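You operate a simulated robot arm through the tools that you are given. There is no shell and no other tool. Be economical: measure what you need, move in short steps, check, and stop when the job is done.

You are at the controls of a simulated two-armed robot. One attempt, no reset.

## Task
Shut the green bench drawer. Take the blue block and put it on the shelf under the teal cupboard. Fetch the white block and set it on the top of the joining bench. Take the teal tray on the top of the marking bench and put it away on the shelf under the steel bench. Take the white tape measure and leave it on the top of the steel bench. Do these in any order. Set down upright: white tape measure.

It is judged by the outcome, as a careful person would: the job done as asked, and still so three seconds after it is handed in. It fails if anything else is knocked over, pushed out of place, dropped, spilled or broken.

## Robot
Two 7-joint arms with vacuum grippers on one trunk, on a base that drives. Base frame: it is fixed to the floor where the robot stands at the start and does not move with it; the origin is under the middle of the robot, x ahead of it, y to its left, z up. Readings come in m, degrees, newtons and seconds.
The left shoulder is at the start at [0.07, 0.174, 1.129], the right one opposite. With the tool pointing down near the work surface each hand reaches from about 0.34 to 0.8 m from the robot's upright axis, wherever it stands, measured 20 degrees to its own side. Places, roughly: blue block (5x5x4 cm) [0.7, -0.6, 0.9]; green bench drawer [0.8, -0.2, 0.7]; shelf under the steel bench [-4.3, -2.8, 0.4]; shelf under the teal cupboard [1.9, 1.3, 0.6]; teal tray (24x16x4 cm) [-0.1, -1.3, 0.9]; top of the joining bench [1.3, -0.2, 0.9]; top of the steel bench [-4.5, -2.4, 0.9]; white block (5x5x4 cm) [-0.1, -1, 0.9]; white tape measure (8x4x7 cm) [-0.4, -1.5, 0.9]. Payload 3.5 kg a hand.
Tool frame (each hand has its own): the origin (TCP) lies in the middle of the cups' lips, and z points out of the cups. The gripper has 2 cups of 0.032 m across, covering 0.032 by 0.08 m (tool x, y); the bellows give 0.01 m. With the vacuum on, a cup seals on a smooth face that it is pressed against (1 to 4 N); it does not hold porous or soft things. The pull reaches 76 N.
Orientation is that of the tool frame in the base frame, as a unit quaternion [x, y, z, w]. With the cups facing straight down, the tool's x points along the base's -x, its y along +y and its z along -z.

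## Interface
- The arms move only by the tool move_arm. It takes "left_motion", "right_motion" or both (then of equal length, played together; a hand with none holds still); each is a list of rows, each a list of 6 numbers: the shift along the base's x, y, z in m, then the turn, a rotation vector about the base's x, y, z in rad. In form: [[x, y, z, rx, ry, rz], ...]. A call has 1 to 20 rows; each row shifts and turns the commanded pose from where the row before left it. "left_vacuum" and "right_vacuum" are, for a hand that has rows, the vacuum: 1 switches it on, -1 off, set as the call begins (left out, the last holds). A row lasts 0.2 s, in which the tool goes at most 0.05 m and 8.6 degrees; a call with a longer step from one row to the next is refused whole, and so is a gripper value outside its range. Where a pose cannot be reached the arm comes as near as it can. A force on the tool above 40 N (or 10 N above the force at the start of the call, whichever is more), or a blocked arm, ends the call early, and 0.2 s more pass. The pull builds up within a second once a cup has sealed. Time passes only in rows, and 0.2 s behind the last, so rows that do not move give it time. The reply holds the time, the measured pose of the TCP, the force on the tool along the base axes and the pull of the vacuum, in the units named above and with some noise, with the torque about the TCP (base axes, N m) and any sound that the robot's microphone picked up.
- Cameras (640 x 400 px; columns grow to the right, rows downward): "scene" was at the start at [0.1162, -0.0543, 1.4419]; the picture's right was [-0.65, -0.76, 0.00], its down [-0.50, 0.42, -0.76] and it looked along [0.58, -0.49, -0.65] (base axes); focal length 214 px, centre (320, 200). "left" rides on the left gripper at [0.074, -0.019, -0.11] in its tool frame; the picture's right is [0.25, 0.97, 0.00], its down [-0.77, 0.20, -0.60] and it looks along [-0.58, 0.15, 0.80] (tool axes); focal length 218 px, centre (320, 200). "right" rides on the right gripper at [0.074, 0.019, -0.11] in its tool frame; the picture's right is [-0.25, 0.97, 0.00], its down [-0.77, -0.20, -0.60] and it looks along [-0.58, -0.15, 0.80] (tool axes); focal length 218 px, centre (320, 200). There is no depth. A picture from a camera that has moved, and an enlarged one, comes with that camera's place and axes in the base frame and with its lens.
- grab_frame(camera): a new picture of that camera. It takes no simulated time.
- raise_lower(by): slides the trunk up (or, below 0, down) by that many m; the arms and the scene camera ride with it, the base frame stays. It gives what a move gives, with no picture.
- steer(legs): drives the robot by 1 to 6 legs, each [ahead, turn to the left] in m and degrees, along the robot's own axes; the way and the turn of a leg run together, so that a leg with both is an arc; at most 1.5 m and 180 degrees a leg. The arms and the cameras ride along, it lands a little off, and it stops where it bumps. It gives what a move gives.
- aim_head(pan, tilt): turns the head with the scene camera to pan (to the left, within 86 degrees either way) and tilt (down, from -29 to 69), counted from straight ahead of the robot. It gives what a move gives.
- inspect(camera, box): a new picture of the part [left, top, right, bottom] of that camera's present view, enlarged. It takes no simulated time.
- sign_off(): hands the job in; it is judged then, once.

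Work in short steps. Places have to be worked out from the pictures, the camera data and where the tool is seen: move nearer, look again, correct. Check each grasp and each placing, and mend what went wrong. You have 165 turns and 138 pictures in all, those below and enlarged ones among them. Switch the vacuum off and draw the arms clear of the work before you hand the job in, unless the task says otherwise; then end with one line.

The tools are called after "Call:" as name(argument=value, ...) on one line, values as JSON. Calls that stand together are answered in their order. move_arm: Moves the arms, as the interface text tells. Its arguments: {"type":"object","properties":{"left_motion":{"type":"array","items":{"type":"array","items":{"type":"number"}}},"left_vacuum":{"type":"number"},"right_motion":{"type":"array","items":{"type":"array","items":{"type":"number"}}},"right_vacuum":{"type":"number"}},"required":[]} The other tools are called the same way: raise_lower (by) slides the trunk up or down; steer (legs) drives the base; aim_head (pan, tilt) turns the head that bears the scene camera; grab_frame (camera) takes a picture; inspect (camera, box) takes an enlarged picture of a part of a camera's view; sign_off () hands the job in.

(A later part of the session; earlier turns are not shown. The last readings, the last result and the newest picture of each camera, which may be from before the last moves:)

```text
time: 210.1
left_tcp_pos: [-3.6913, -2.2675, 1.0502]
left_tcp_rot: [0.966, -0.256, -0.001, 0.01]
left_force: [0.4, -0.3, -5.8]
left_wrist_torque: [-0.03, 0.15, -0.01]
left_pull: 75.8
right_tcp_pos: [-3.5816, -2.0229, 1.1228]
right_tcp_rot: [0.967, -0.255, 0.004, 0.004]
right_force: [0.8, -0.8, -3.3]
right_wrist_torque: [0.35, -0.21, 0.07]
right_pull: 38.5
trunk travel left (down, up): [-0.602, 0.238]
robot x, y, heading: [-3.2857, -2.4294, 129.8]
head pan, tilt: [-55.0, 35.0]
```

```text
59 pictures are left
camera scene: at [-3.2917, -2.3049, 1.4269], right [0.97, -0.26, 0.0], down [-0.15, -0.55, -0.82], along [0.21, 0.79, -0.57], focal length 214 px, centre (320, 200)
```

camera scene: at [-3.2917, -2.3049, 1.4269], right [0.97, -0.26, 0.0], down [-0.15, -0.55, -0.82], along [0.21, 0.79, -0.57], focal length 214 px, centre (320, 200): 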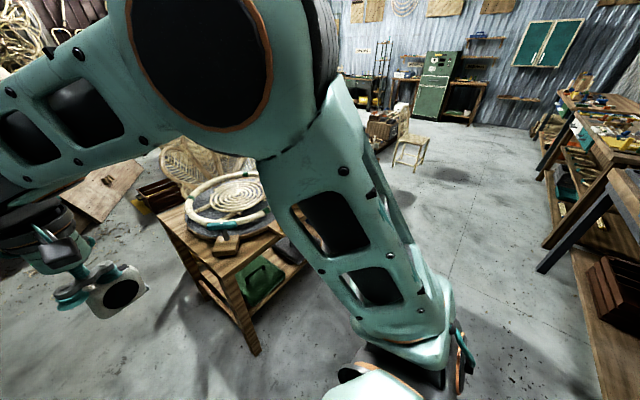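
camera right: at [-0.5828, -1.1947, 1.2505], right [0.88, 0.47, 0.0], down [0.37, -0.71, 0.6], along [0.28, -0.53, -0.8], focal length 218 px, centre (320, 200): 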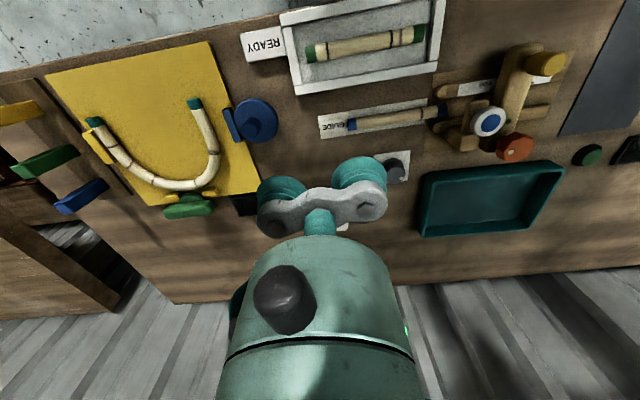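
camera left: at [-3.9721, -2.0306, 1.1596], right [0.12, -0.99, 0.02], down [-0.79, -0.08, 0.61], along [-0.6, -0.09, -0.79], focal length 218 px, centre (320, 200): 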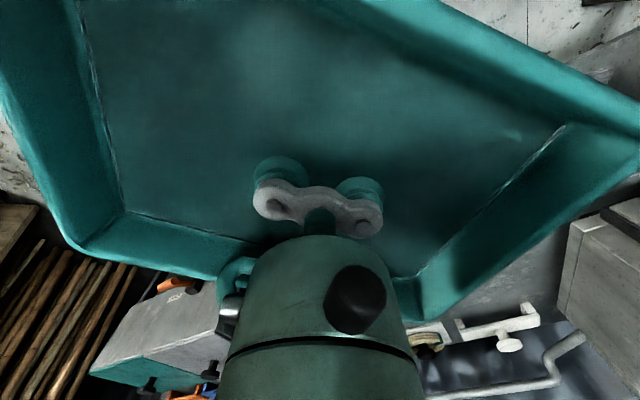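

The rack stands straight; it was its leg against my base. I re-approach nearer the steel bench: turn 20° left, drive 0.6 m, then face the bench.

Call:
steer(legs=[[0, 20.5], [0.6, 0], [0, 68]])

Call:
aim_head(pan=0, tilt=40)

Call:
grab_frame(camera="scene")

```text
time: 217.4
left_tcp_pos: [-3.9817, -2.5356, 1.0504]
left_tcp_rot: [0.876, 0.483, 0.005, 0.008]
left_force: [-0.1, 0.3, -5.6]
left_wrist_torque: [-0.27, 0.23, -0.02]
left_pull: 75.5
right_tcp_pos: [-4.2208, -2.4166, 1.1216]
right_tcp_rot: [0.875, 0.483, 0.007, 0.0]
right_force: [-0.1, 0.1, -2.4]
right_wrist_torque: [0.23, 0.36, 0.08]
right_pull: 37.5
trunk travel left (down, up): [-0.602, 0.238]
robot x, y, heading: [-3.803, -2.1359, -142.7]
head pan, tilt: [-55.0, 35.0]
```

```text
time: 218.7
left_tcp_pos: [-3.9807, -2.5385, 1.051]
left_tcp_rot: [0.876, 0.483, 0.005, 0.008]
left_force: [-0.4, -0.1, -5.4]
left_wrist_torque: [-0.29, 0.24, -0.01]
left_pull: 75.3
right_tcp_pos: [-4.22, -2.4165, 1.1224]
right_tcp_rot: [0.875, 0.484, 0.006, 0.0]
right_force: [0.6, 1.4, -1.8]
right_wrist_torque: [0.23, 0.36, 0.05]
right_pull: 37.9
trunk travel left (down, up): [-0.602, 0.238]
robot x, y, heading: [-3.8025, -2.1312, -142.8]
head pan, tilt: [0.0, 40.0]
```

```text
58 pictures are left
camera scene: at [-3.9081, -2.2185, 1.4193], right [-0.61, 0.8, 0.0], down [0.51, 0.39, -0.77], along [-0.61, -0.46, -0.64], focal length 214 px, centre (320, 200)
```

scene: 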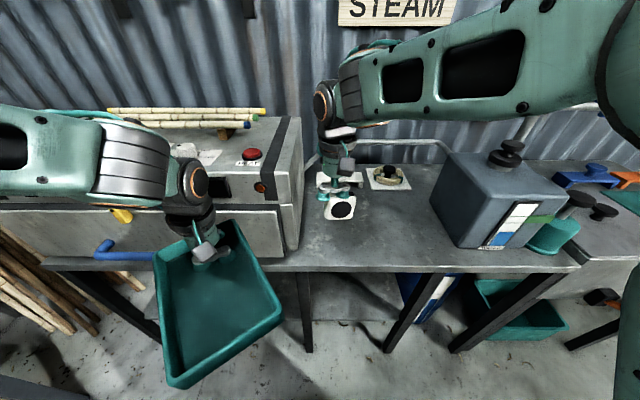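

The tray appears twisted relative to the hand, so I check with the left camera that it is still held flat.

Call:
grab_frame(camera="left")

Call:
aim_head(pan=35, tilt=40)

Call:
grab_frame(camera="scene")

```text
57 pictures are left
camera left: at [-3.9596, -2.4626, 1.1598], right [0.95, -0.3, 0.02], down [-0.25, -0.75, 0.61], along [-0.17, -0.58, -0.79], focal length 218 px, centre (320, 200)
```

left: 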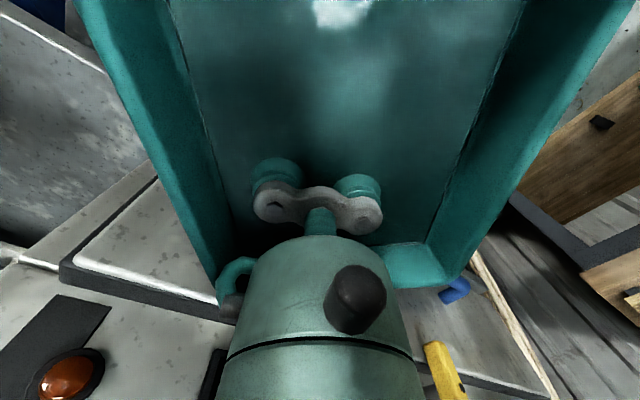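

```text
time: 219.7
left_tcp_pos: [-3.9808, -2.5359, 1.0512]
left_tcp_rot: [0.876, 0.483, 0.006, 0.008]
left_force: [0.5, 0.2, -5.0]
left_wrist_torque: [-0.31, 0.21, 0.04]
left_pull: 74.7
right_tcp_pos: [-4.2204, -2.4169, 1.1229]
right_tcp_rot: [0.875, 0.484, 0.007, 0.001]
right_force: [0.5, -0.5, -2.6]
right_wrist_torque: [0.24, 0.36, 0.04]
right_pull: 37.6
trunk travel left (down, up): [-0.602, 0.238]
robot x, y, heading: [-3.8007, -2.1307, -142.9]
head pan, tilt: [35.0, 40.0]
```

```text
56 pictures are left
camera scene: at [-3.8664, -2.2479, 1.4193], right [-0.95, 0.3, 0.0], down [0.2, 0.61, -0.77], along [-0.23, -0.73, -0.64], focal length 214 px, centre (320, 200)
```

scene: 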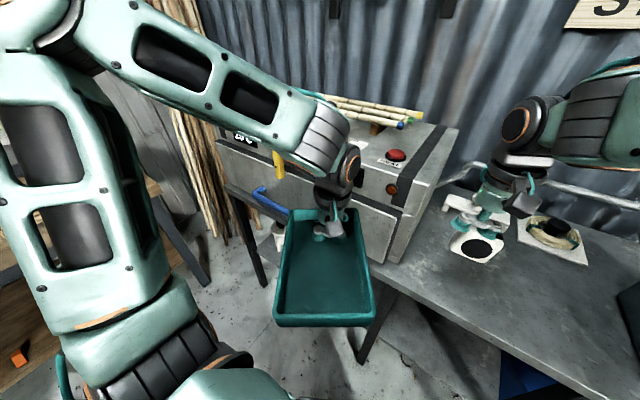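

The tray was twisted by brushing the steam box front, but it is held flat at 75 N. First I place the tape measure: I extend the right hand over the free stretch of steel top near (-4.43,-2.38).

Call:
move_arm(right_motion=[[-0.038, 0.005, 0, 0, 0, 0], [-0.038, 0.005, 0, 0, 0, 0], [-0.038, 0.005, 0, 0, 0, 0], [-0.038, 0.004, 0, 0, 0, 0], [-0.036, 0.004, 0, 0, 0, 0], [0, 0, -0.04, 0, 0, 0], [0, 0, -0.04, 0, 0, 0], [0, 0, -0.04, 0, 0, 0], [0, 0, -0.02, 0, 0, 0]])

Call:
aim_head(pan=0, tilt=40)

Call:
inspect(camera="scene", box=[260, 120, 500, 270])

Call:
grab_frame(camera="right")

```text
time: 221.7
left_tcp_pos: [-3.9816, -2.5368, 1.0506]
left_tcp_rot: [0.876, 0.482, 0.006, 0.009]
left_force: [-0.1, 0.2, -5.6]
left_wrist_torque: [-0.29, 0.26, 0.01]
left_pull: 75.7
right_tcp_pos: [-4.4053, -2.3936, 0.9824]
right_tcp_rot: [0.876, 0.483, 0.005, 0.0]
right_force: [0.4, -0.8, -2.7]
right_wrist_torque: [0.21, 0.4, 0.02]
right_pull: 37.7
trunk travel left (down, up): [-0.602, 0.238]
robot x, y, heading: [-3.7992, -2.1373, -142.9]
head pan, tilt: [35.0, 40.0]
```

```text
time: 222.7
left_tcp_pos: [-3.9817, -2.5357, 1.0502]
left_tcp_rot: [0.876, 0.483, 0.005, 0.008]
left_force: [-0.1, -0.7, -6.4]
left_wrist_torque: [-0.29, 0.21, 0.0]
left_pull: 75.7
right_tcp_pos: [-4.4045, -2.3936, 0.9824]
right_tcp_rot: [0.875, 0.483, 0.007, 0.001]
right_force: [0.1, -0.5, -2.7]
right_wrist_torque: [0.26, 0.37, 0.1]
right_pull: 37.7
trunk travel left (down, up): [-0.602, 0.238]
robot x, y, heading: [-3.7992, -2.1339, -142.6]
head pan, tilt: [0.0, 40.0]
```

```text
2.67 times, centred on (380, 195) of scene
camera zoom: at [-3.9081, -2.2186, 1.4193], right [-0.61, 0.8, 0.0], down [0.51, 0.39, -0.77], along [-0.61, -0.46, -0.64], focal length 572 px, centre (160, 213)
```

zoom: 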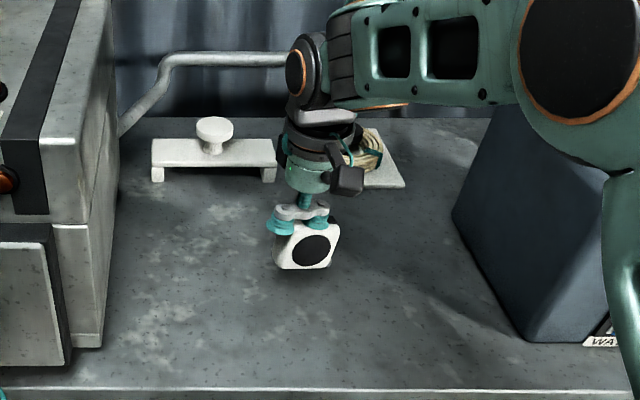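

```text
54 pictures are left
camera right: at [-4.3507, -2.342, 1.0938], right [0.68, -0.73, 0.0], down [-0.59, -0.55, 0.59], along [-0.43, -0.41, -0.8], focal length 218 px, centre (320, 200)
```

right: 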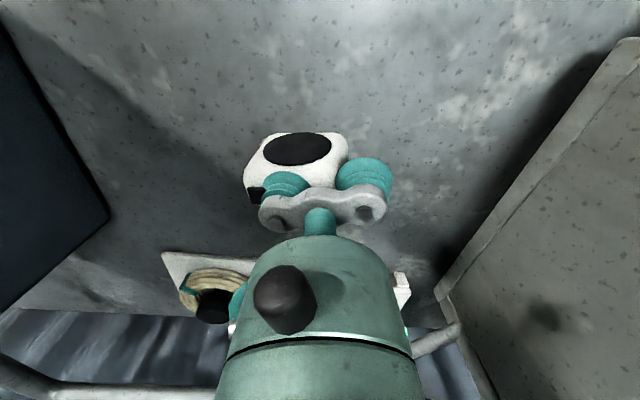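

The spot is clear. I lower the tape measure, the last part slowly.

Call:
move_arm(right_motion=[[0, 0, -0.03, 0, 0, 0], [0, 0, -0.01, 0, 0, 0], [0, 0, -0.006, 0, 0, 0], [0, 0, -0.004, 0, 0, 0]])

```text
time: 223.7
left_tcp_pos: [-3.9805, -2.5355, 1.0518]
left_tcp_rot: [0.875, 0.483, 0.004, 0.008]
left_force: [0.3, -0.5, -6.1]
left_wrist_torque: [-0.29, 0.24, 0.0]
left_pull: 75.9
right_tcp_pos: [-4.4055, -2.3943, 0.9351]
right_tcp_rot: [0.876, 0.483, 0.004, 0.0]
right_force: [0.3, 0.6, 4.9]
right_wrist_torque: [0.33, 0.71, 0.03]
right_pull: 37.9
trunk travel left (down, up): [-0.602, 0.238]
robot x, y, heading: [-3.8013, -2.1337, -142.8]
head pan, tilt: [0.0, 40.0]
```

It touches down at z≈0.935. I press 1–2 mm more and look before releasing.

Call:
move_arm(right_motion=[[0, 0, -0.002, 0, 0, 0], [0, 0, 0, 0, 0, 0]])

Call:
inspect(camera="scene", box=[330, 170, 430, 232])

```text
time: 224.3
left_tcp_pos: [-3.9795, -2.5367, 1.0502]
left_tcp_rot: [0.876, 0.482, 0.004, 0.007]
left_force: [0.1, -0.5, -6.2]
left_wrist_torque: [-0.28, 0.27, 0.02]
left_pull: 75.8
right_tcp_pos: [-4.4052, -2.3936, 0.9336]
right_tcp_rot: [0.875, 0.484, 0.004, -0.001]
right_force: [4.3, -2.0, 13.9]
right_wrist_torque: [0.28, 0.77, 0.12]
right_pull: 37.6
trunk travel left (down, up): [-0.602, 0.238]
robot x, y, heading: [-3.7991, -2.1381, -142.7]
head pan, tilt: [0.0, 40.0]
```

```text
6.40 times, centred on (380, 201) of scene
camera zoom: at [-3.9049, -2.218, 1.4197], right [-0.61, 0.8, 0.0], down [0.51, 0.39, -0.77], along [-0.61, -0.46, -0.64], focal length 1373 px, centre (-64, 194)
```

zoom: 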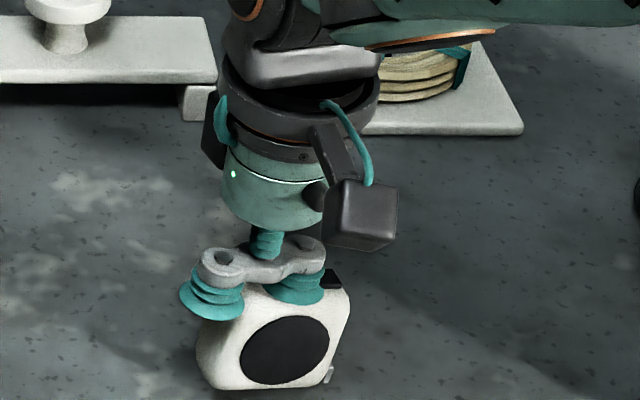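

The tape stands flat on the steel top. I release and rise slowly, straight up.

Call:
move_arm(right_motion=[[0, 0, 0, 0, 0, 0], [0, 0, 0, 0, 0, 0], [0, 0, 0, 0, 0, 0], [0, 0, 0.004, 0, 0, 0], [0, 0, 0.01, 0, 0, 0], [0, 0, 0.03, 0, 0, 0], [0, 0, 0.045, 0, 0, 0], [0, 0, 0.045, 0, 0, 0], [0, 0, 0.045, 0, 0, 0]], right_vacuum=-1)

Call:
inspect(camera="scene", box=[260, 120, 500, 270])

```text
time: 226.3
left_tcp_pos: [-3.9818, -2.5362, 1.051]
left_tcp_rot: [0.876, 0.483, 0.005, 0.009]
left_force: [0.4, -0.4, -5.4]
left_wrist_torque: [-0.29, 0.24, -0.03]
left_pull: 74.6
right_tcp_pos: [-4.4086, -2.3901, 1.1129]
right_tcp_rot: [0.875, 0.484, 0.006, 0.001]
right_force: [0.7, 0.6, 0.3]
right_wrist_torque: [-0.01, 0.02, -0.01]
right_pull: 0.1
trunk travel left (down, up): [-0.602, 0.238]
robot x, y, heading: [-3.8028, -2.1349, -142.7]
head pan, tilt: [0.0, 40.0]
```

```text
2.67 times, centred on (380, 195) of scene
camera zoom: at [-3.9073, -2.218, 1.4193], right [-0.61, 0.8, 0.0], down [0.51, 0.39, -0.77], along [-0.61, -0.46, -0.64], focal length 572 px, centre (160, 213)
```

zoom: 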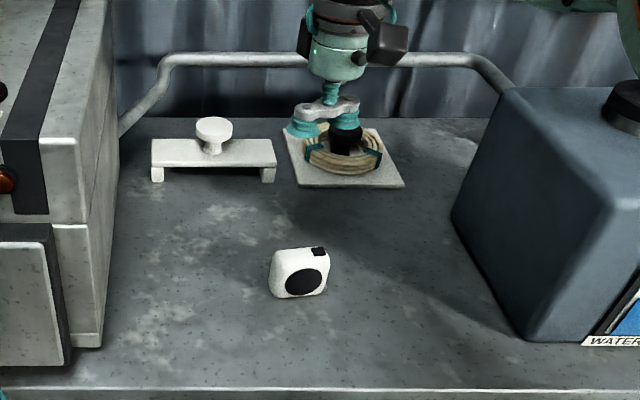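

The tape measure stands upright on the steel bench. Now the tray: I draw the right hand back and reposition the robot a little back and left, clear of the rack, to lower the trunk.

Call:
move_arm(right_motion=[[0.032, 0.024, 0.005, 0, 0, 0], [0.032, 0.024, 0.005, 0, 0, 0], [0.032, 0.024, 0, 0, 0, 0], [0.032, 0.024, 0, 0, 0, 0], [0.032, 0.024, 0, 0, 0, 0], [0.03, 0.023, 0, 0, 0, 0]])

Call:
steer(legs=[[-0.1, 0], [0, -45], [-0.3, 0], [0, 46]])

Call:
grab_frame(camera="scene")

```text
time: 227.7
left_tcp_pos: [-3.981, -2.535, 1.0515]
left_tcp_rot: [0.876, 0.482, 0.005, 0.009]
left_force: [0.3, 0.6, -5.7]
left_wrist_torque: [-0.28, 0.25, -0.01]
left_pull: 75.3
right_tcp_pos: [-4.2155, -2.2499, 1.119]
right_tcp_rot: [0.875, 0.485, 0.005, 0.001]
right_force: [0.5, -0.2, 0.1]
right_wrist_torque: [-0.03, 0.01, -0.02]
right_pull: 0.0
trunk travel left (down, up): [-0.602, 0.238]
robot x, y, heading: [-3.804, -2.1396, -142.5]
head pan, tilt: [0.0, 40.0]
```

```text
time: 234.7
left_tcp_pos: [-3.5737, -2.5199, 1.0507]
left_tcp_rot: [0.861, 0.508, 0.005, 0.008]
left_force: [0.1, -0.3, -5.5]
left_wrist_torque: [-0.33, 0.26, 0.02]
left_pull: 75.6
right_tcp_pos: [-3.8227, -2.2492, 1.1196]
right_tcp_rot: [0.862, 0.508, 0.006, 0.0]
right_force: [-0.6, 0.2, 0.1]
right_wrist_torque: [-0.03, 0.0, 0.0]
right_pull: 0.1
trunk travel left (down, up): [-0.602, 0.238]
robot x, y, heading: [-3.4157, -2.1121, -139.4]
head pan, tilt: [0.0, 40.0]
```

```text
51 pictures are left
camera scene: at [-3.5186, -2.1979, 1.4193], right [-0.65, 0.76, 0.0], down [0.49, 0.42, -0.77], along [-0.58, -0.5, -0.64], focal length 214 px, centre (320, 200)
```

scene: 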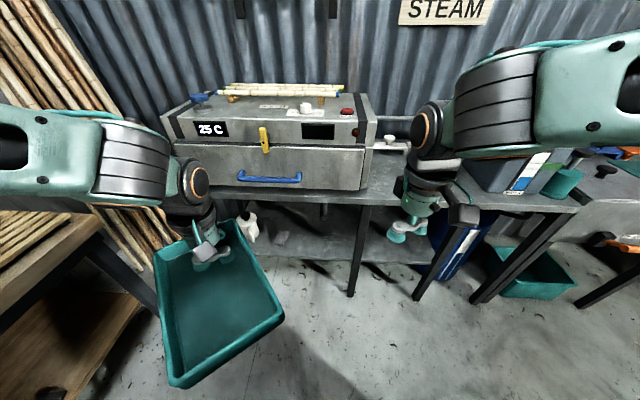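

The robot is well placed, and the steam box and shelf items look in order. I rotate the tray so its long side is parallel to the bench, then lower the trunk.

Call:
move_arm(left_motion=[[0, 0, 0, 0, 0, 0.135], [0, 0, 0, 0, 0, 0.135], [0, 0, 0, 0, 0, 0.135], [0, 0, 0, 0, 0, 0.135], [0, 0, 0, 0, 0, 0.135], [0, 0, 0, 0, 0, 0.135]])

Call:
raise_lower(by=-0.5)

Call:
aim_head(pan=10, tilt=25)

Call:
grab_frame(camera="scene")

```text
time: 236.1
left_tcp_pos: [-3.5743, -2.5203, 1.0529]
left_tcp_rot: [0.592, 0.806, 0.009, 0.005]
left_force: [-0.4, 0.2, -5.3]
left_wrist_torque: [-0.39, -0.06, -0.01]
left_pull: 75.9
right_tcp_pos: [-3.824, -2.2488, 1.1201]
right_tcp_rot: [0.861, 0.509, 0.006, 0.0]
right_force: [-0.5, 0.6, 0.6]
right_wrist_torque: [0.02, 0.0, -0.03]
right_pull: 0.2
trunk travel left (down, up): [-0.602, 0.238]
robot x, y, heading: [-3.4184, -2.1108, -139.5]
head pan, tilt: [0.0, 40.0]
```

```text
refused: -0.5 is not a number from -0.4 to 0.4
```

```text
time: 236.9
left_tcp_pos: [-3.5743, -2.5193, 1.0514]
left_tcp_rot: [0.593, 0.805, 0.008, 0.006]
left_force: [0.8, 0.0, -6.4]
left_wrist_torque: [-0.41, -0.08, -0.01]
left_pull: 75.9
right_tcp_pos: [-3.8234, -2.2484, 1.1194]
right_tcp_rot: [0.861, 0.508, 0.007, 0.001]
right_force: [0.3, 0.0, 0.1]
right_wrist_torque: [-0.01, -0.03, 0.02]
right_pull: 0.0
trunk travel left (down, up): [-0.602, 0.238]
robot x, y, heading: [-3.4194, -2.1104, -139.8]
head pan, tilt: [10.0, 25.0]
```

```text
50 pictures are left
camera scene: at [-3.5126, -2.2137, 1.4426], right [-0.77, 0.64, 0.0], down [0.27, 0.33, -0.91], along [-0.58, -0.7, -0.42], focal length 214 px, centre (320, 200)
```

scene: 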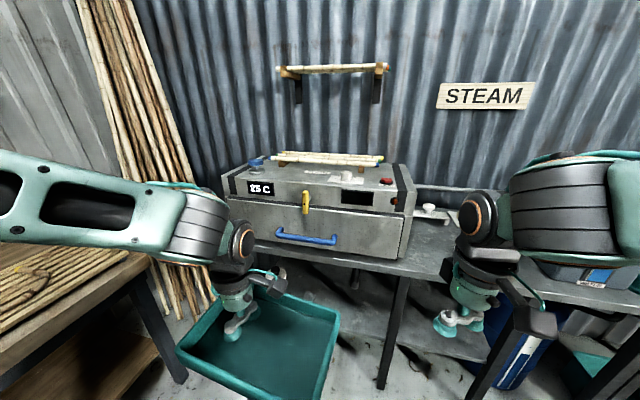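

The trunk step limit is 0.4 m, so I lower in two steps.

Call:
raise_lower(by=-0.4)

Call:
raise_lower(by=-0.1)

Call:
grab_frame(camera="scene")

```text
time: 240.7
left_tcp_pos: [-3.5731, -2.52, 0.6524]
left_tcp_rot: [0.593, 0.805, 0.008, 0.006]
left_force: [-0.3, 0.0, -5.5]
left_wrist_torque: [-0.41, -0.04, 0.01]
left_pull: 75.1
right_tcp_pos: [-3.8238, -2.2485, 0.7196]
right_tcp_rot: [0.861, 0.508, 0.006, 0.0]
right_force: [-0.3, 0.2, 0.6]
right_wrist_torque: [0.0, -0.02, -0.01]
right_pull: 0.0
trunk travel left (down, up): [-0.202, 0.638]
robot x, y, heading: [-3.4163, -2.1096, -139.4]
head pan, tilt: [10.0, 25.0]
```

```text
time: 242.0
left_tcp_pos: [-3.5722, -2.5191, 0.5511]
left_tcp_rot: [0.593, 0.805, 0.008, 0.006]
left_force: [0.4, -0.1, -6.1]
left_wrist_torque: [-0.43, -0.04, -0.03]
left_pull: 75.4
right_tcp_pos: [-3.8235, -2.2491, 0.6206]
right_tcp_rot: [0.861, 0.508, 0.006, 0.001]
right_force: [1.0, -0.2, 0.1]
right_wrist_torque: [-0.02, 0.0, 0.01]
right_pull: 0.1
trunk travel left (down, up): [-0.102, 0.738]
robot x, y, heading: [-3.4154, -2.1101, -139.5]
head pan, tilt: [10.0, 25.0]
```

```text
49 pictures are left
camera scene: at [-3.5124, -2.2136, 0.9427], right [-0.77, 0.64, 0.0], down [0.27, 0.33, -0.91], along [-0.58, -0.7, -0.42], focal length 214 px, centre (320, 200)
```

scene: 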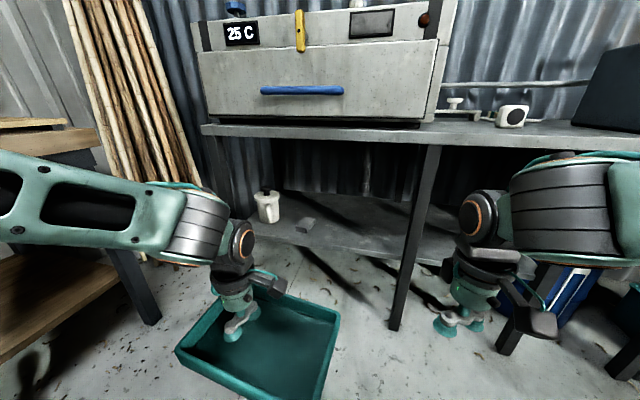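

I can see the shelf now; free room lies between the small grey block and the front leg. I enlarge to measure it.

Call:
inspect(camera="scene", box=[220, 130, 460, 280])

```text
2.67 times, centred on (340, 205) of scene
camera zoom: at [-3.5124, -2.2136, 0.9427], right [-0.77, 0.64, 0.0], down [0.27, 0.33, -0.91], along [-0.58, -0.7, -0.42], focal length 572 px, centre (267, 187)
```

zoom: 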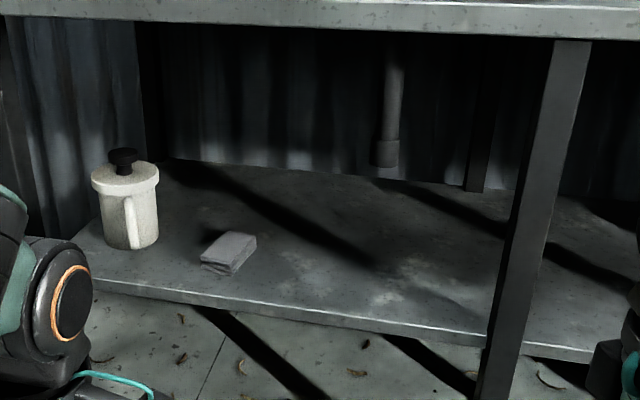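

The free gap is 36 cm wide (n 0.77–1.13), shelf front at s≈-4.88 and 0.5 m deep. I raise the empty right hand out of the way of the leg, lower the tray slightly, and drive 0.33 m closer.

Call:
move_arm(right_motion=[[0, 0, 0.045, 0, 0, 0], [0, 0, 0.045, 0, 0, 0], [0, 0, 0.045, 0, 0, 0], [0, 0, 0.045, 0, 0, 0], [0, 0, 0.045, 0, 0, 0], [0, 0, 0.045, 0, 0, 0], [0, 0, 0.045, 0, 0, 0], [0, 0, 0.045, 0, 0, 0]], left_motion=[[-0.012, 0.016, -0.006, 0, 0, 0], [-0.012, 0.016, -0.006, 0, 0, 0], [-0.012, 0.016, -0.006, 0, 0, 0], [-0.012, 0.016, -0.006, 0, 0, 0], [-0.01, 0.012, -0.006, 0, 0, 0], [0, 0, -0.006, 0, 0, 0], [0, 0, -0.006, 0, 0, 0], [0, 0, -0.006, 0, 0, 0]])

Call:
steer(legs=[[0.32, 0]])

Call:
aim_head(pan=15, tilt=35)

Call:
grab_frame(camera="scene")

Call:
grab_frame(camera="left")

```text
time: 243.8
left_tcp_pos: [-3.6317, -2.4442, 0.5053]
left_tcp_rot: [0.592, 0.806, 0.009, 0.006]
left_force: [0.7, -0.7, -6.3]
left_wrist_torque: [-0.39, -0.08, 0.01]
left_pull: 75.5
right_tcp_pos: [-3.86, -2.2877, 0.8857]
right_tcp_rot: [0.847, 0.532, 0.002, -0.006]
right_force: [-8.6, 4.4, -5.4]
right_wrist_torque: [-0.95, -0.63, 0.91]
right_pull: 0.1
right hand out of reach, approached as far as the arm can: row 4, 5, 6, 7, 8
trunk travel left (down, up): [-0.102, 0.738]
robot x, y, heading: [-3.4192, -2.1077, -139.4]
head pan, tilt: [10.0, 25.0]
stopped in row 8 (right hand): the force on the tool passed its limit at 228 N (the readings are from after the stop); the commanded pose is now the measured one
```

```text
time: 246.0
left_tcp_pos: [-3.8732, -2.6464, 0.5056]
left_tcp_rot: [0.595, 0.804, 0.008, 0.007]
left_force: [-0.7, 0.1, -5.9]
left_wrist_torque: [-0.44, -0.07, -0.03]
left_pull: 75.5
right_tcp_pos: [-4.1005, -2.4862, 0.8863]
right_tcp_rot: [0.848, 0.53, 0.002, -0.004]
right_force: [-3.6, 2.4, -1.4]
right_wrist_torque: [-0.47, -0.4, 0.52]
right_pull: 0.1
trunk travel left (down, up): [-0.102, 0.738]
robot x, y, heading: [-3.6588, -2.3173, -139.7]
head pan, tilt: [10.0, 25.0]
stopped in leg 1: the force on the tool passed its limit at 71 N (the readings are from after the stop); the commanded pose is now the measured one
```

```text
time: 246.7
left_tcp_pos: [-3.8737, -2.6468, 0.5057]
left_tcp_rot: [0.595, 0.804, 0.008, 0.006]
left_force: [0.2, -0.2, -6.0]
left_wrist_torque: [-0.42, -0.09, 0.01]
left_pull: 75.6
right_tcp_pos: [-4.1008, -2.4865, 0.8851]
right_tcp_rot: [0.848, 0.53, 0.003, -0.004]
right_force: [-7.3, 5.0, -2.0]
right_wrist_torque: [-0.79, -0.69, 0.84]
right_pull: 0.1
trunk travel left (down, up): [-0.102, 0.738]
robot x, y, heading: [-3.6568, -2.3151, -140.1]
head pan, tilt: [15.0, 35.0]
```

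```text
47 pictures are left
camera scene: at [-3.7451, -2.4187, 0.9269], right [-0.82, 0.57, 0.0], down [0.33, 0.47, -0.82], along [-0.47, -0.67, -0.57], focal length 214 px, centre (320, 200)
```

scene: 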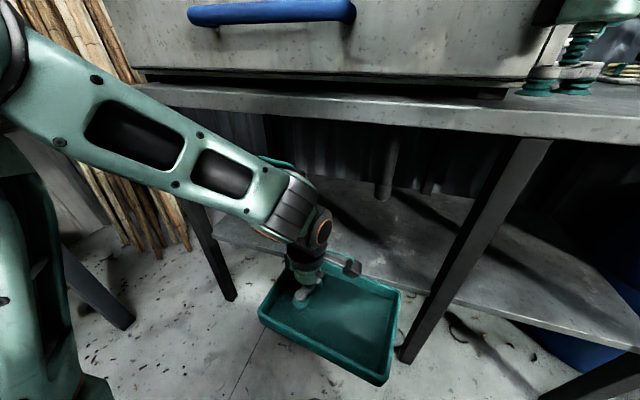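

```text
46 pictures are left
camera left: at [-3.9163, -2.5814, 0.6151], right [0.85, 0.52, 0.02], down [0.4, -0.68, 0.61], along [0.33, -0.51, -0.79], focal length 218 px, centre (320, 200)
```

left: 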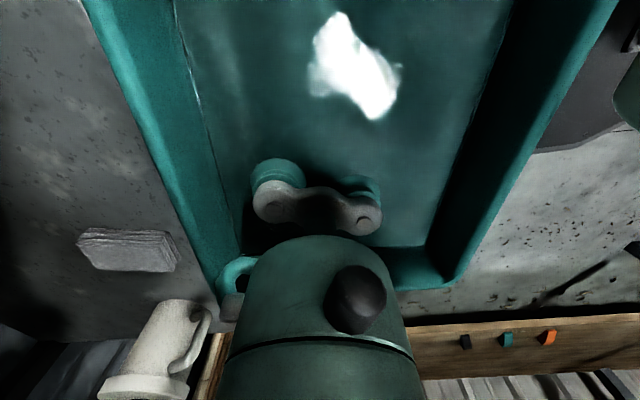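

The right arm is strained at its reach limit next to the bench edge. I draw it back and lower it a little to relieve it.

Call:
move_arm(right_motion=[[0.015, 0.012, -0.005, 0, 0, 0], [0.02, 0.016, -0.01, 0, 0, 0], [0.015, 0.012, -0.02, 0, 0, 0], [0, 0, -0.03, 0, 0, 0], [0, 0, -0.03, 0, 0, 0]])

Call:
inspect(camera="scene", box=[240, 100, 600, 325])

```text
time: 247.9
left_tcp_pos: [-3.874, -2.6471, 0.5062]
left_tcp_rot: [0.596, 0.803, 0.009, 0.005]
left_force: [-0.2, -1.2, -6.3]
left_wrist_torque: [-0.42, -0.07, 0.02]
left_pull: 75.4
right_tcp_pos: [-4.0916, -2.4706, 0.7748]
right_tcp_rot: [0.849, 0.528, 0.003, -0.006]
right_force: [-0.8, -1.4, 0.1]
right_wrist_torque: [0.04, 0.04, 0.01]
right_pull: 0.2
right hand out of reach, approached as far as the arm can: row 1, 2, 3
trunk travel left (down, up): [-0.102, 0.738]
robot x, y, heading: [-3.6602, -2.3122, -139.9]
head pan, tilt: [15.0, 35.0]
```

```text
1.78 times, centred on (420, 212) of scene
camera zoom: at [-3.7449, -2.4196, 0.9268], right [-0.82, 0.57, 0.0], down [0.33, 0.47, -0.82], along [-0.47, -0.67, -0.57], focal length 381 px, centre (142, 178)
```

zoom: 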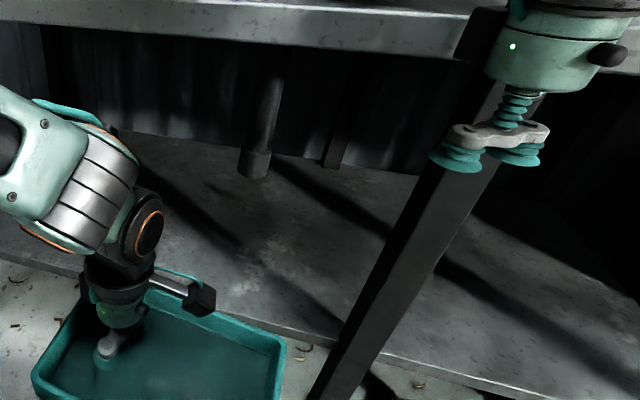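

The strain is gone. To keep the forearm below the bench top during insertion, I drop the trunk another 9 cm and set the tray at z≈0.46.

Call:
raise_lower(by=-0.09)

Call:
move_arm(left_motion=[[0, 0, 0.02, 0, 0, 0], [0, 0, 0.025, 0, 0, 0], [-0.0351, -0.0237, 0, 0, 0, 0], [-0.0351, -0.0237, 0, 0, 0, 0]])

Call:
grab_frame(camera="scene")

Call:
grab_frame(camera="left")

```text
time: 249.1
left_tcp_pos: [-3.8747, -2.6462, 0.4159]
left_tcp_rot: [0.596, 0.803, 0.008, 0.006]
left_force: [0.2, 0.0, -6.4]
left_wrist_torque: [-0.43, -0.08, 0.01]
left_pull: 75.4
right_tcp_pos: [-4.0921, -2.4714, 0.686]
right_tcp_rot: [0.849, 0.529, 0.003, -0.003]
right_force: [-0.5, 0.3, -0.3]
right_wrist_torque: [0.0, -0.01, 0.0]
right_pull: 0.0
trunk travel left (down, up): [-0.012, 0.828]
robot x, y, heading: [-3.6583, -2.3166, -139.9]
head pan, tilt: [15.0, 35.0]
```

```text
time: 250.1
left_tcp_pos: [-3.9451, -2.6937, 0.46]
left_tcp_rot: [0.596, 0.803, 0.009, 0.005]
left_force: [0.4, 0.5, -5.7]
left_wrist_torque: [-0.42, -0.08, 0.01]
left_pull: 75.9
right_tcp_pos: [-4.0917, -2.4709, 0.6845]
right_tcp_rot: [0.849, 0.529, 0.003, -0.004]
right_force: [0.1, -0.3, 0.1]
right_wrist_torque: [0.01, 0.01, -0.01]
right_pull: 0.1
trunk travel left (down, up): [-0.012, 0.828]
robot x, y, heading: [-3.6578, -2.3151, -139.9]
head pan, tilt: [15.0, 35.0]
```

```text
44 pictures are left
camera scene: at [-3.7452, -2.4188, 0.8368], right [-0.82, 0.57, 0.0], down [0.33, 0.47, -0.82], along [-0.47, -0.67, -0.57], focal length 214 px, centre (320, 200)
```

scene: 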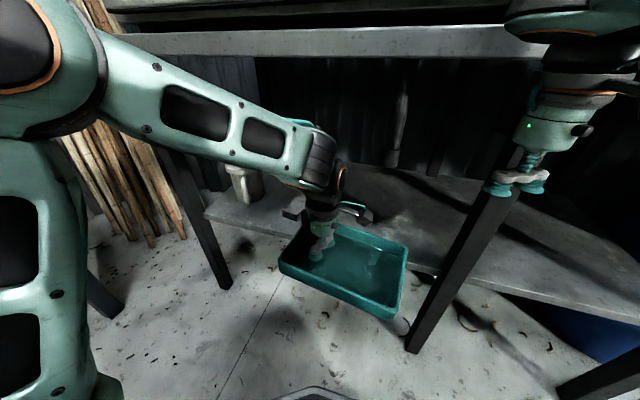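

```text
43 pictures are left
camera left: at [-3.9859, -2.6299, 0.5692], right [0.85, 0.52, 0.02], down [0.4, -0.68, 0.61], along [0.33, -0.51, -0.79], focal length 218 px, centre (320, 200)
```

left: 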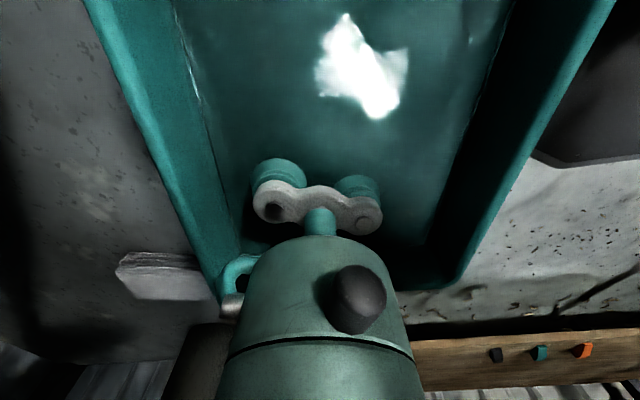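

The tray's end would pass close to the folded cloth. I steer slightly right while sliding in, with about 5 cm of margin on each side.

Call:
move_arm(left_motion=[[-0.035, 0.01, 0, 0, 0, 0], [-0.038, -0.027, 0, 0, 0, 0], [-0.038, -0.027, 0, 0, 0, 0], [-0.038, -0.027, 0, 0, 0, 0], [-0.038, -0.029, 0, 0, 0, 0]])

Call:
grab_frame(camera="scene")

Call:
grab_frame(camera="left")

```text
time: 251.3
left_tcp_pos: [-4.1321, -2.7911, 0.4609]
left_tcp_rot: [0.596, 0.803, 0.01, 0.007]
left_force: [-0.9, 0.2, -5.5]
left_wrist_torque: [-0.43, -0.07, 0.0]
left_pull: 75.4
right_tcp_pos: [-4.0924, -2.4713, 0.6845]
right_tcp_rot: [0.849, 0.529, 0.003, -0.004]
right_force: [-0.6, 0.1, 0.4]
right_wrist_torque: [0.01, 0.04, -0.01]
right_pull: 0.0
trunk travel left (down, up): [-0.012, 0.828]
robot x, y, heading: [-3.6568, -2.3178, -139.9]
head pan, tilt: [15.0, 35.0]
```

```text
42 pictures are left
camera scene: at [-3.7454, -2.4189, 0.8368], right [-0.82, 0.57, 0.0], down [0.33, 0.47, -0.82], along [-0.47, -0.67, -0.57], focal length 214 px, centre (320, 200)
```

scene: 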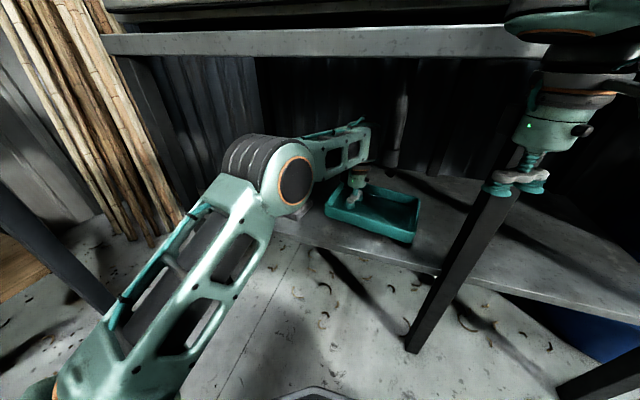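

```text
41 pictures are left
camera left: at [-4.1737, -2.7264, 0.5694], right [0.85, 0.52, 0.02], down [0.4, -0.68, 0.61], along [0.33, -0.51, -0.79], focal length 218 px, centre (320, 200)
```

left: 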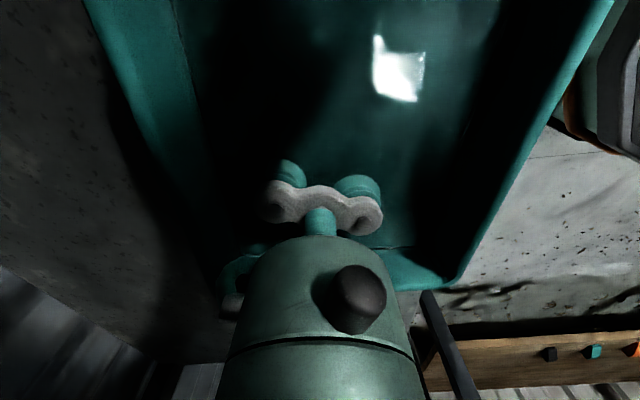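

The tray is inside: centre near (n 0.97, s -5.0), front rim about 3.5 cm behind the shelf edge. I lower it gently.

Call:
move_arm(left_motion=[[0, 0, -0.015, 0, 0, 0], [0, 0, -0.008, 0, 0, 0], [0, 0, -0.005, 0, 0, 0], [0, 0, -0.004, 0, 0, 0]])

Call:
inspect(camera="scene", box=[280, 130, 480, 280])

```text
time: 252.3
left_tcp_pos: [-4.1314, -2.7932, 0.4275]
left_tcp_rot: [0.595, 0.803, 0.009, 0.006]
left_force: [0.0, 0.8, -5.7]
left_wrist_torque: [-0.42, -0.08, 0.02]
left_pull: 75.3
right_tcp_pos: [-4.0918, -2.4706, 0.6856]
right_tcp_rot: [0.848, 0.529, 0.002, -0.004]
right_force: [-0.6, -0.5, -0.5]
right_wrist_torque: [-0.02, -0.02, 0.01]
right_pull: 0.3
trunk travel left (down, up): [-0.012, 0.828]
robot x, y, heading: [-3.6584, -2.3127, -140.1]
head pan, tilt: [15.0, 35.0]
```

```text
2.67 times, centred on (380, 205) of scene
camera zoom: at [-3.7453, -2.4188, 0.8368], right [-0.82, 0.57, 0.0], down [0.33, 0.47, -0.82], along [-0.47, -0.67, -0.57], focal length 572 px, centre (160, 187)
```

zoom: 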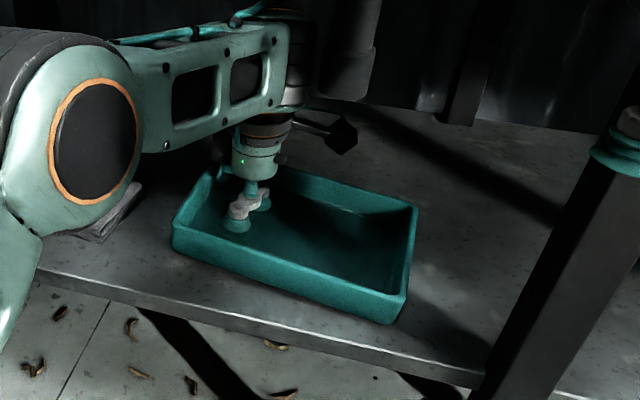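

The tray hovers just above the shelf, clear of the cloth and leg. I continue down to contact.

Call:
move_arm(left_motion=[[0, 0, -0.005, 0, 0, 0], [0, 0, -0.004, 0, 0, 0], [0, 0, -0.004, 0, 0, 0], [0, 0, 0, 0, 0, 0]])

```text
time: 253.3
left_tcp_pos: [-4.1325, -2.7933, 0.4159]
left_tcp_rot: [0.596, 0.803, 0.009, 0.005]
left_force: [0.7, -1.2, -0.2]
left_wrist_torque: [0.53, -0.02, -0.08]
left_pull: 75.6
right_tcp_pos: [-4.0921, -2.4706, 0.6856]
right_tcp_rot: [0.849, 0.529, 0.003, -0.003]
right_force: [-0.2, 0.7, 0.4]
right_wrist_torque: [0.01, 0.01, 0.02]
right_pull: 0.1
trunk travel left (down, up): [-0.012, 0.828]
robot x, y, heading: [-3.6565, -2.3165, -140.1]
head pan, tilt: [15.0, 35.0]
```

The force now shows the tray resting on the shelf. I press a little more, then release and rise a few centimetres.

Call:
move_arm(left_motion=[[0, 0, -0.003, 0, 0, 0], [0, 0, -0.002, 0, 0, 0]])

Call:
move_arm(left_motion=[[0, 0, 0, 0, 0, 0], [0, 0, 0, 0, 0, 0], [0, 0, 0, 0, 0, 0], [0, 0, 0.004, 0, 0, 0], [0, 0, 0.01, 0, 0, 0], [0, 0, 0.025, 0, 0, 0], [0, 0, 0.025, 0, 0, 0]], left_vacuum=-1)

Call:
inspect(camera="scene", box=[280, 130, 480, 280])

```text
time: 253.9
left_tcp_pos: [-4.1326, -2.7934, 0.4104]
left_tcp_rot: [0.595, 0.803, 0.008, 0.006]
left_force: [-1.8, -0.5, -0.2]
left_wrist_torque: [0.57, 0.05, 0.29]
left_pull: 75.7
right_tcp_pos: [-4.0932, -2.471, 0.6848]
right_tcp_rot: [0.849, 0.529, 0.003, -0.004]
right_force: [-0.9, -0.8, -0.3]
right_wrist_torque: [0.0, -0.01, 0.02]
right_pull: 0.1
trunk travel left (down, up): [-0.012, 0.828]
robot x, y, heading: [-3.6597, -2.3176, -140.2]
head pan, tilt: [15.0, 35.0]
```

```text
time: 255.5
left_tcp_pos: [-4.1322, -2.7938, 0.4745]
left_tcp_rot: [0.595, 0.804, 0.01, 0.005]
left_force: [-0.3, -0.3, -0.3]
left_wrist_torque: [0.0, -0.01, 0.0]
left_pull: 0.0
right_tcp_pos: [-4.0907, -2.4707, 0.685]
right_tcp_rot: [0.848, 0.53, 0.002, -0.004]
right_force: [-0.7, 0.8, -0.8]
right_wrist_torque: [-0.01, 0.01, 0.02]
right_pull: 0.0
trunk travel left (down, up): [-0.012, 0.828]
robot x, y, heading: [-3.6586, -2.3145, -139.8]
head pan, tilt: [15.0, 35.0]
```

```text
2.67 times, centred on (380, 205) of scene
camera zoom: at [-3.7451, -2.4187, 0.8369], right [-0.82, 0.57, 0.0], down [0.33, 0.47, -0.82], along [-0.47, -0.67, -0.57], focal length 572 px, centre (160, 187)
```

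zoom: 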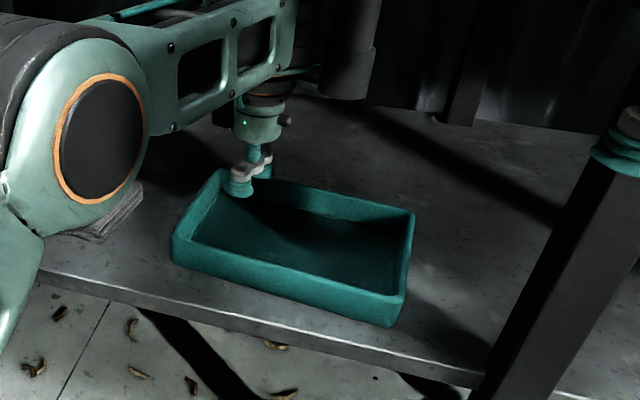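

The tray is down flat on the shelf. I retract the hand along the path it came in, clearing the rim.

Call:
move_arm(left_motion=[[0, 0, 0.012, 0, 0, 0], [0.038, 0.028, 0, 0, 0, 0], [0.038, 0.028, 0, 0, 0, 0], [0.038, 0.028, 0, 0, 0, 0], [0.038, 0.026, 0, 0, 0, 0], [0.035, -0.01, 0, 0, 0, 0], [0.035, 0.0237, 0, 0, 0, 0], [0.035, 0.0237, 0, 0, 0, 0]])

Call:
grab_frame(camera="scene")

```text
time: 257.3
left_tcp_pos: [-3.8746, -2.6461, 0.4884]
left_tcp_rot: [0.595, 0.803, 0.008, 0.006]
left_force: [-0.2, 1.0, 0.0]
left_wrist_torque: [0.0, -0.04, 0.0]
left_pull: 0.1
right_tcp_pos: [-4.0916, -2.4711, 0.6843]
right_tcp_rot: [0.848, 0.529, 0.003, -0.004]
right_force: [-0.3, -0.6, -0.1]
right_wrist_torque: [0.03, 0.02, 0.05]
right_pull: 0.0
trunk travel left (down, up): [-0.012, 0.828]
robot x, y, heading: [-3.6593, -2.3188, -139.6]
head pan, tilt: [15.0, 35.0]
```

```text
38 pictures are left
camera scene: at [-3.745, -2.4187, 0.8369], right [-0.82, 0.57, 0.0], down [0.33, 0.47, -0.82], along [-0.47, -0.67, -0.57], focal length 214 px, centre (320, 200)
```

scene: 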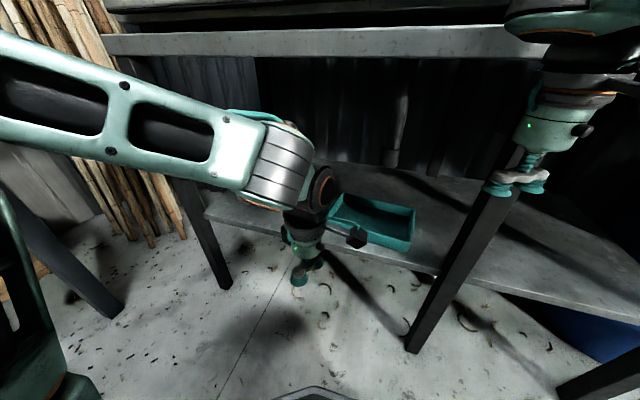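

Both hands are empty and out. I back the robot away from the bench and check the shelf, the mug and cloth, and the tape measure.

Call:
steer(legs=[[-0.4, 0]])

Call:
aim_head(pan=0, tilt=15)

Call:
grab_frame(camera="scene")

```text
time: 259.9
left_tcp_pos: [-3.5607, -2.3797, 0.4878]
left_tcp_rot: [0.597, 0.802, 0.008, 0.006]
left_force: [1.0, 0.5, 0.1]
left_wrist_torque: [0.01, 0.02, -0.03]
left_pull: 0.0
right_tcp_pos: [-3.7759, -2.2054, 0.6856]
right_tcp_rot: [0.849, 0.528, 0.003, -0.003]
right_force: [0.5, -1.6, 0.5]
right_wrist_torque: [0.0, 0.0, 0.03]
right_pull: 0.0
trunk travel left (down, up): [-0.012, 0.828]
robot x, y, heading: [-3.3423, -2.0486, -139.9]
head pan, tilt: [15.0, 35.0]
```

```text
time: 260.7
left_tcp_pos: [-3.5609, -2.3789, 0.4879]
left_tcp_rot: [0.597, 0.802, 0.009, 0.006]
left_force: [-0.1, 0.9, -0.4]
left_wrist_torque: [-0.03, 0.01, 0.02]
left_pull: 0.0
right_tcp_pos: [-3.7756, -2.2041, 0.6843]
right_tcp_rot: [0.849, 0.528, 0.002, -0.004]
right_force: [0.1, 0.3, -1.0]
right_wrist_torque: [-0.01, 0.04, 0.02]
right_pull: 0.0
trunk travel left (down, up): [-0.012, 0.828]
robot x, y, heading: [-3.3407, -2.0505, -140.1]
head pan, tilt: [0.0, 15.0]
```

```text
37 pictures are left
camera scene: at [-3.45, -2.1412, 0.8688], right [-0.64, 0.77, 0.0], down [0.2, 0.17, -0.97], along [-0.74, -0.62, -0.26], focal length 214 px, centre (320, 200)
```

scene: 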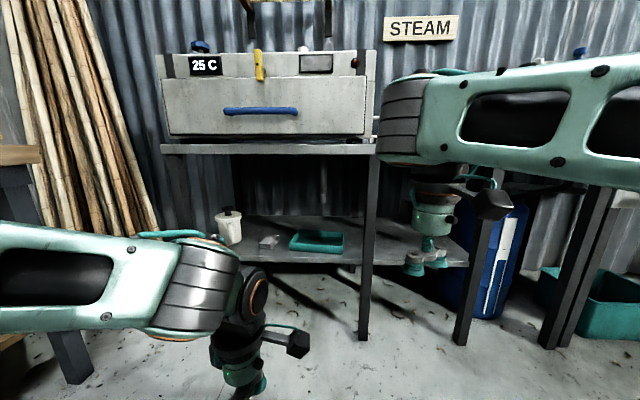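

The tray, mug and cloth are all in place. I raise the trunk and verify the tape measure, then look back toward the rack I bumped.

Call:
raise_lower(by=0.4)

Call:
aim_head(pan=-8, tilt=30)

Call:
grab_frame(camera="scene")

Call:
aim_head(pan=-86, tilt=35)

Call:
grab_frame(camera="scene")

```text
time: 264.6
left_tcp_pos: [-3.5605, -2.3796, 0.8887]
left_tcp_rot: [0.597, 0.802, 0.009, 0.005]
left_force: [-0.7, -0.1, 0.1]
left_wrist_torque: [-0.02, -0.01, 0.0]
left_pull: 0.0
right_tcp_pos: [-3.7749, -2.2054, 1.0845]
right_tcp_rot: [0.849, 0.528, 0.003, -0.004]
right_force: [-0.6, -0.3, 0.0]
right_wrist_torque: [0.0, 0.01, 0.03]
right_pull: 0.1
trunk travel left (down, up): [-0.412, 0.428]
robot x, y, heading: [-3.342, -2.05, -139.8]
head pan, tilt: [0.0, 15.0]
```

```text
time: 265.3
left_tcp_pos: [-3.5597, -2.3807, 0.8877]
left_tcp_rot: [0.597, 0.802, 0.009, 0.005]
left_force: [-0.5, 0.4, 0.5]
left_wrist_torque: [0.01, 0.01, 0.0]
left_pull: 0.2
right_tcp_pos: [-3.7756, -2.2045, 1.0856]
right_tcp_rot: [0.85, 0.527, 0.003, -0.004]
right_force: [-0.3, 0.8, -0.6]
right_wrist_torque: [0.01, 0.0, -0.02]
right_pull: 0.0
trunk travel left (down, up): [-0.412, 0.428]
robot x, y, heading: [-3.3424, -2.0508, -140.1]
head pan, tilt: [-8.0, 30.0]
```

```text
36 pictures are left
camera scene: at [-3.4552, -2.1291, 1.2448], right [-0.53, 0.85, 0.0], down [0.42, 0.26, -0.87], along [-0.74, -0.46, -0.5], focal length 214 px, centre (320, 200)
```

scene: 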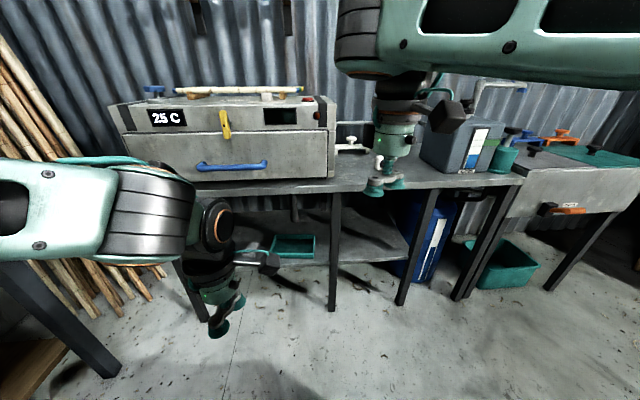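

```text
time: 266.8
left_tcp_pos: [-3.5604, -2.378, 0.8885]
left_tcp_rot: [0.597, 0.802, 0.008, 0.006]
left_force: [0.8, 0.2, -0.2]
left_wrist_torque: [-0.04, 0.02, 0.01]
left_pull: 0.1
right_tcp_pos: [-3.776, -2.2048, 1.0846]
right_tcp_rot: [0.849, 0.528, 0.002, -0.004]
right_force: [0.0, -0.3, -0.2]
right_wrist_torque: [0.01, 0.01, -0.01]
right_pull: 0.0
trunk travel left (down, up): [-0.412, 0.428]
robot x, y, heading: [-3.3398, -2.0483, -140.0]
head pan, tilt: [-85.9, 35.0]
```

```text
35 pictures are left
camera scene: at [-3.4396, -2.0179, 1.2369], right [0.72, 0.69, 0.0], down [0.4, -0.41, -0.82], along [-0.57, 0.59, -0.57], focal length 214 px, centre (320, 200)
```

scene: 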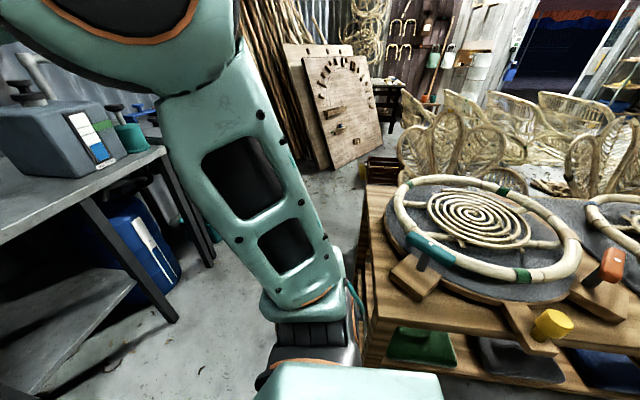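

The rack and its load look untouched. The right hand hides the tape measure, so I draw it in and take a last look at it.

Call:
move_arm(right_motion=[[-0.02, 0.035, 0, 0, 0, 0], [-0.02, 0.035, 0, 0, 0, 0], [-0.02, 0.035, 0, 0, 0, 0], [-0.02, 0.035, 0, 0, 0, 0]], right_vacuum=-1)

Call:
aim_head(pan=-8, tilt=30)

Call:
inspect(camera="scene", box=[240, 90, 480, 290])

```text
time: 267.8
left_tcp_pos: [-3.5602, -2.3808, 0.8884]
left_tcp_rot: [0.596, 0.803, 0.009, 0.006]
left_force: [-0.5, 0.3, -0.5]
left_wrist_torque: [0.05, 0.02, 0.02]
left_pull: 0.1
right_tcp_pos: [-3.8802, -2.0896, 1.0734]
right_tcp_rot: [0.849, 0.528, 0.005, -0.004]
right_force: [0.1, -0.4, -0.3]
right_wrist_torque: [0.0, 0.01, -0.03]
right_pull: 0.0
right hand out of reach, approached as far as the arm can: row 1, 2, 3, 4
trunk travel left (down, up): [-0.412, 0.428]
robot x, y, heading: [-3.3442, -2.051, -139.9]
head pan, tilt: [-85.9, 35.0]
```

```text
time: 269.3
left_tcp_pos: [-3.5612, -2.3812, 0.8887]
left_tcp_rot: [0.597, 0.802, 0.008, 0.006]
left_force: [0.4, -0.3, 0.9]
left_wrist_torque: [0.0, 0.02, 0.01]
left_pull: 0.1
right_tcp_pos: [-3.8788, -2.0915, 1.0731]
right_tcp_rot: [0.849, 0.528, 0.003, -0.004]
right_force: [0.1, -0.3, -0.3]
right_wrist_torque: [-0.04, 0.0, -0.01]
right_pull: 0.1
trunk travel left (down, up): [-0.412, 0.428]
robot x, y, heading: [-3.3399, -2.0453, -140.0]
head pan, tilt: [-8.0, 30.0]
```

```text
2.00 times, centred on (360, 190) of scene
camera zoom: at [-3.4553, -2.1289, 1.2447], right [-0.53, 0.85, 0.0], down [0.42, 0.26, -0.87], along [-0.74, -0.46, -0.5], focal length 429 px, centre (240, 220)
```

zoom: 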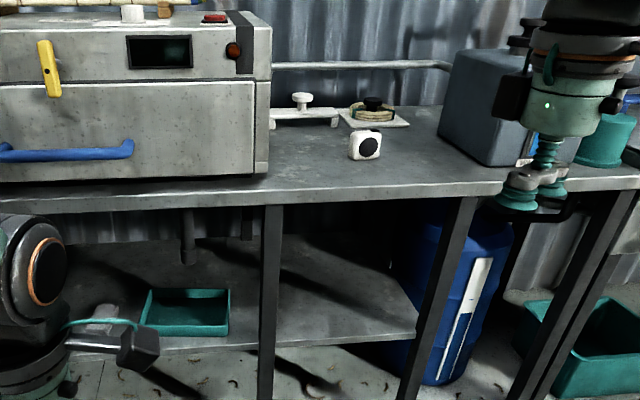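

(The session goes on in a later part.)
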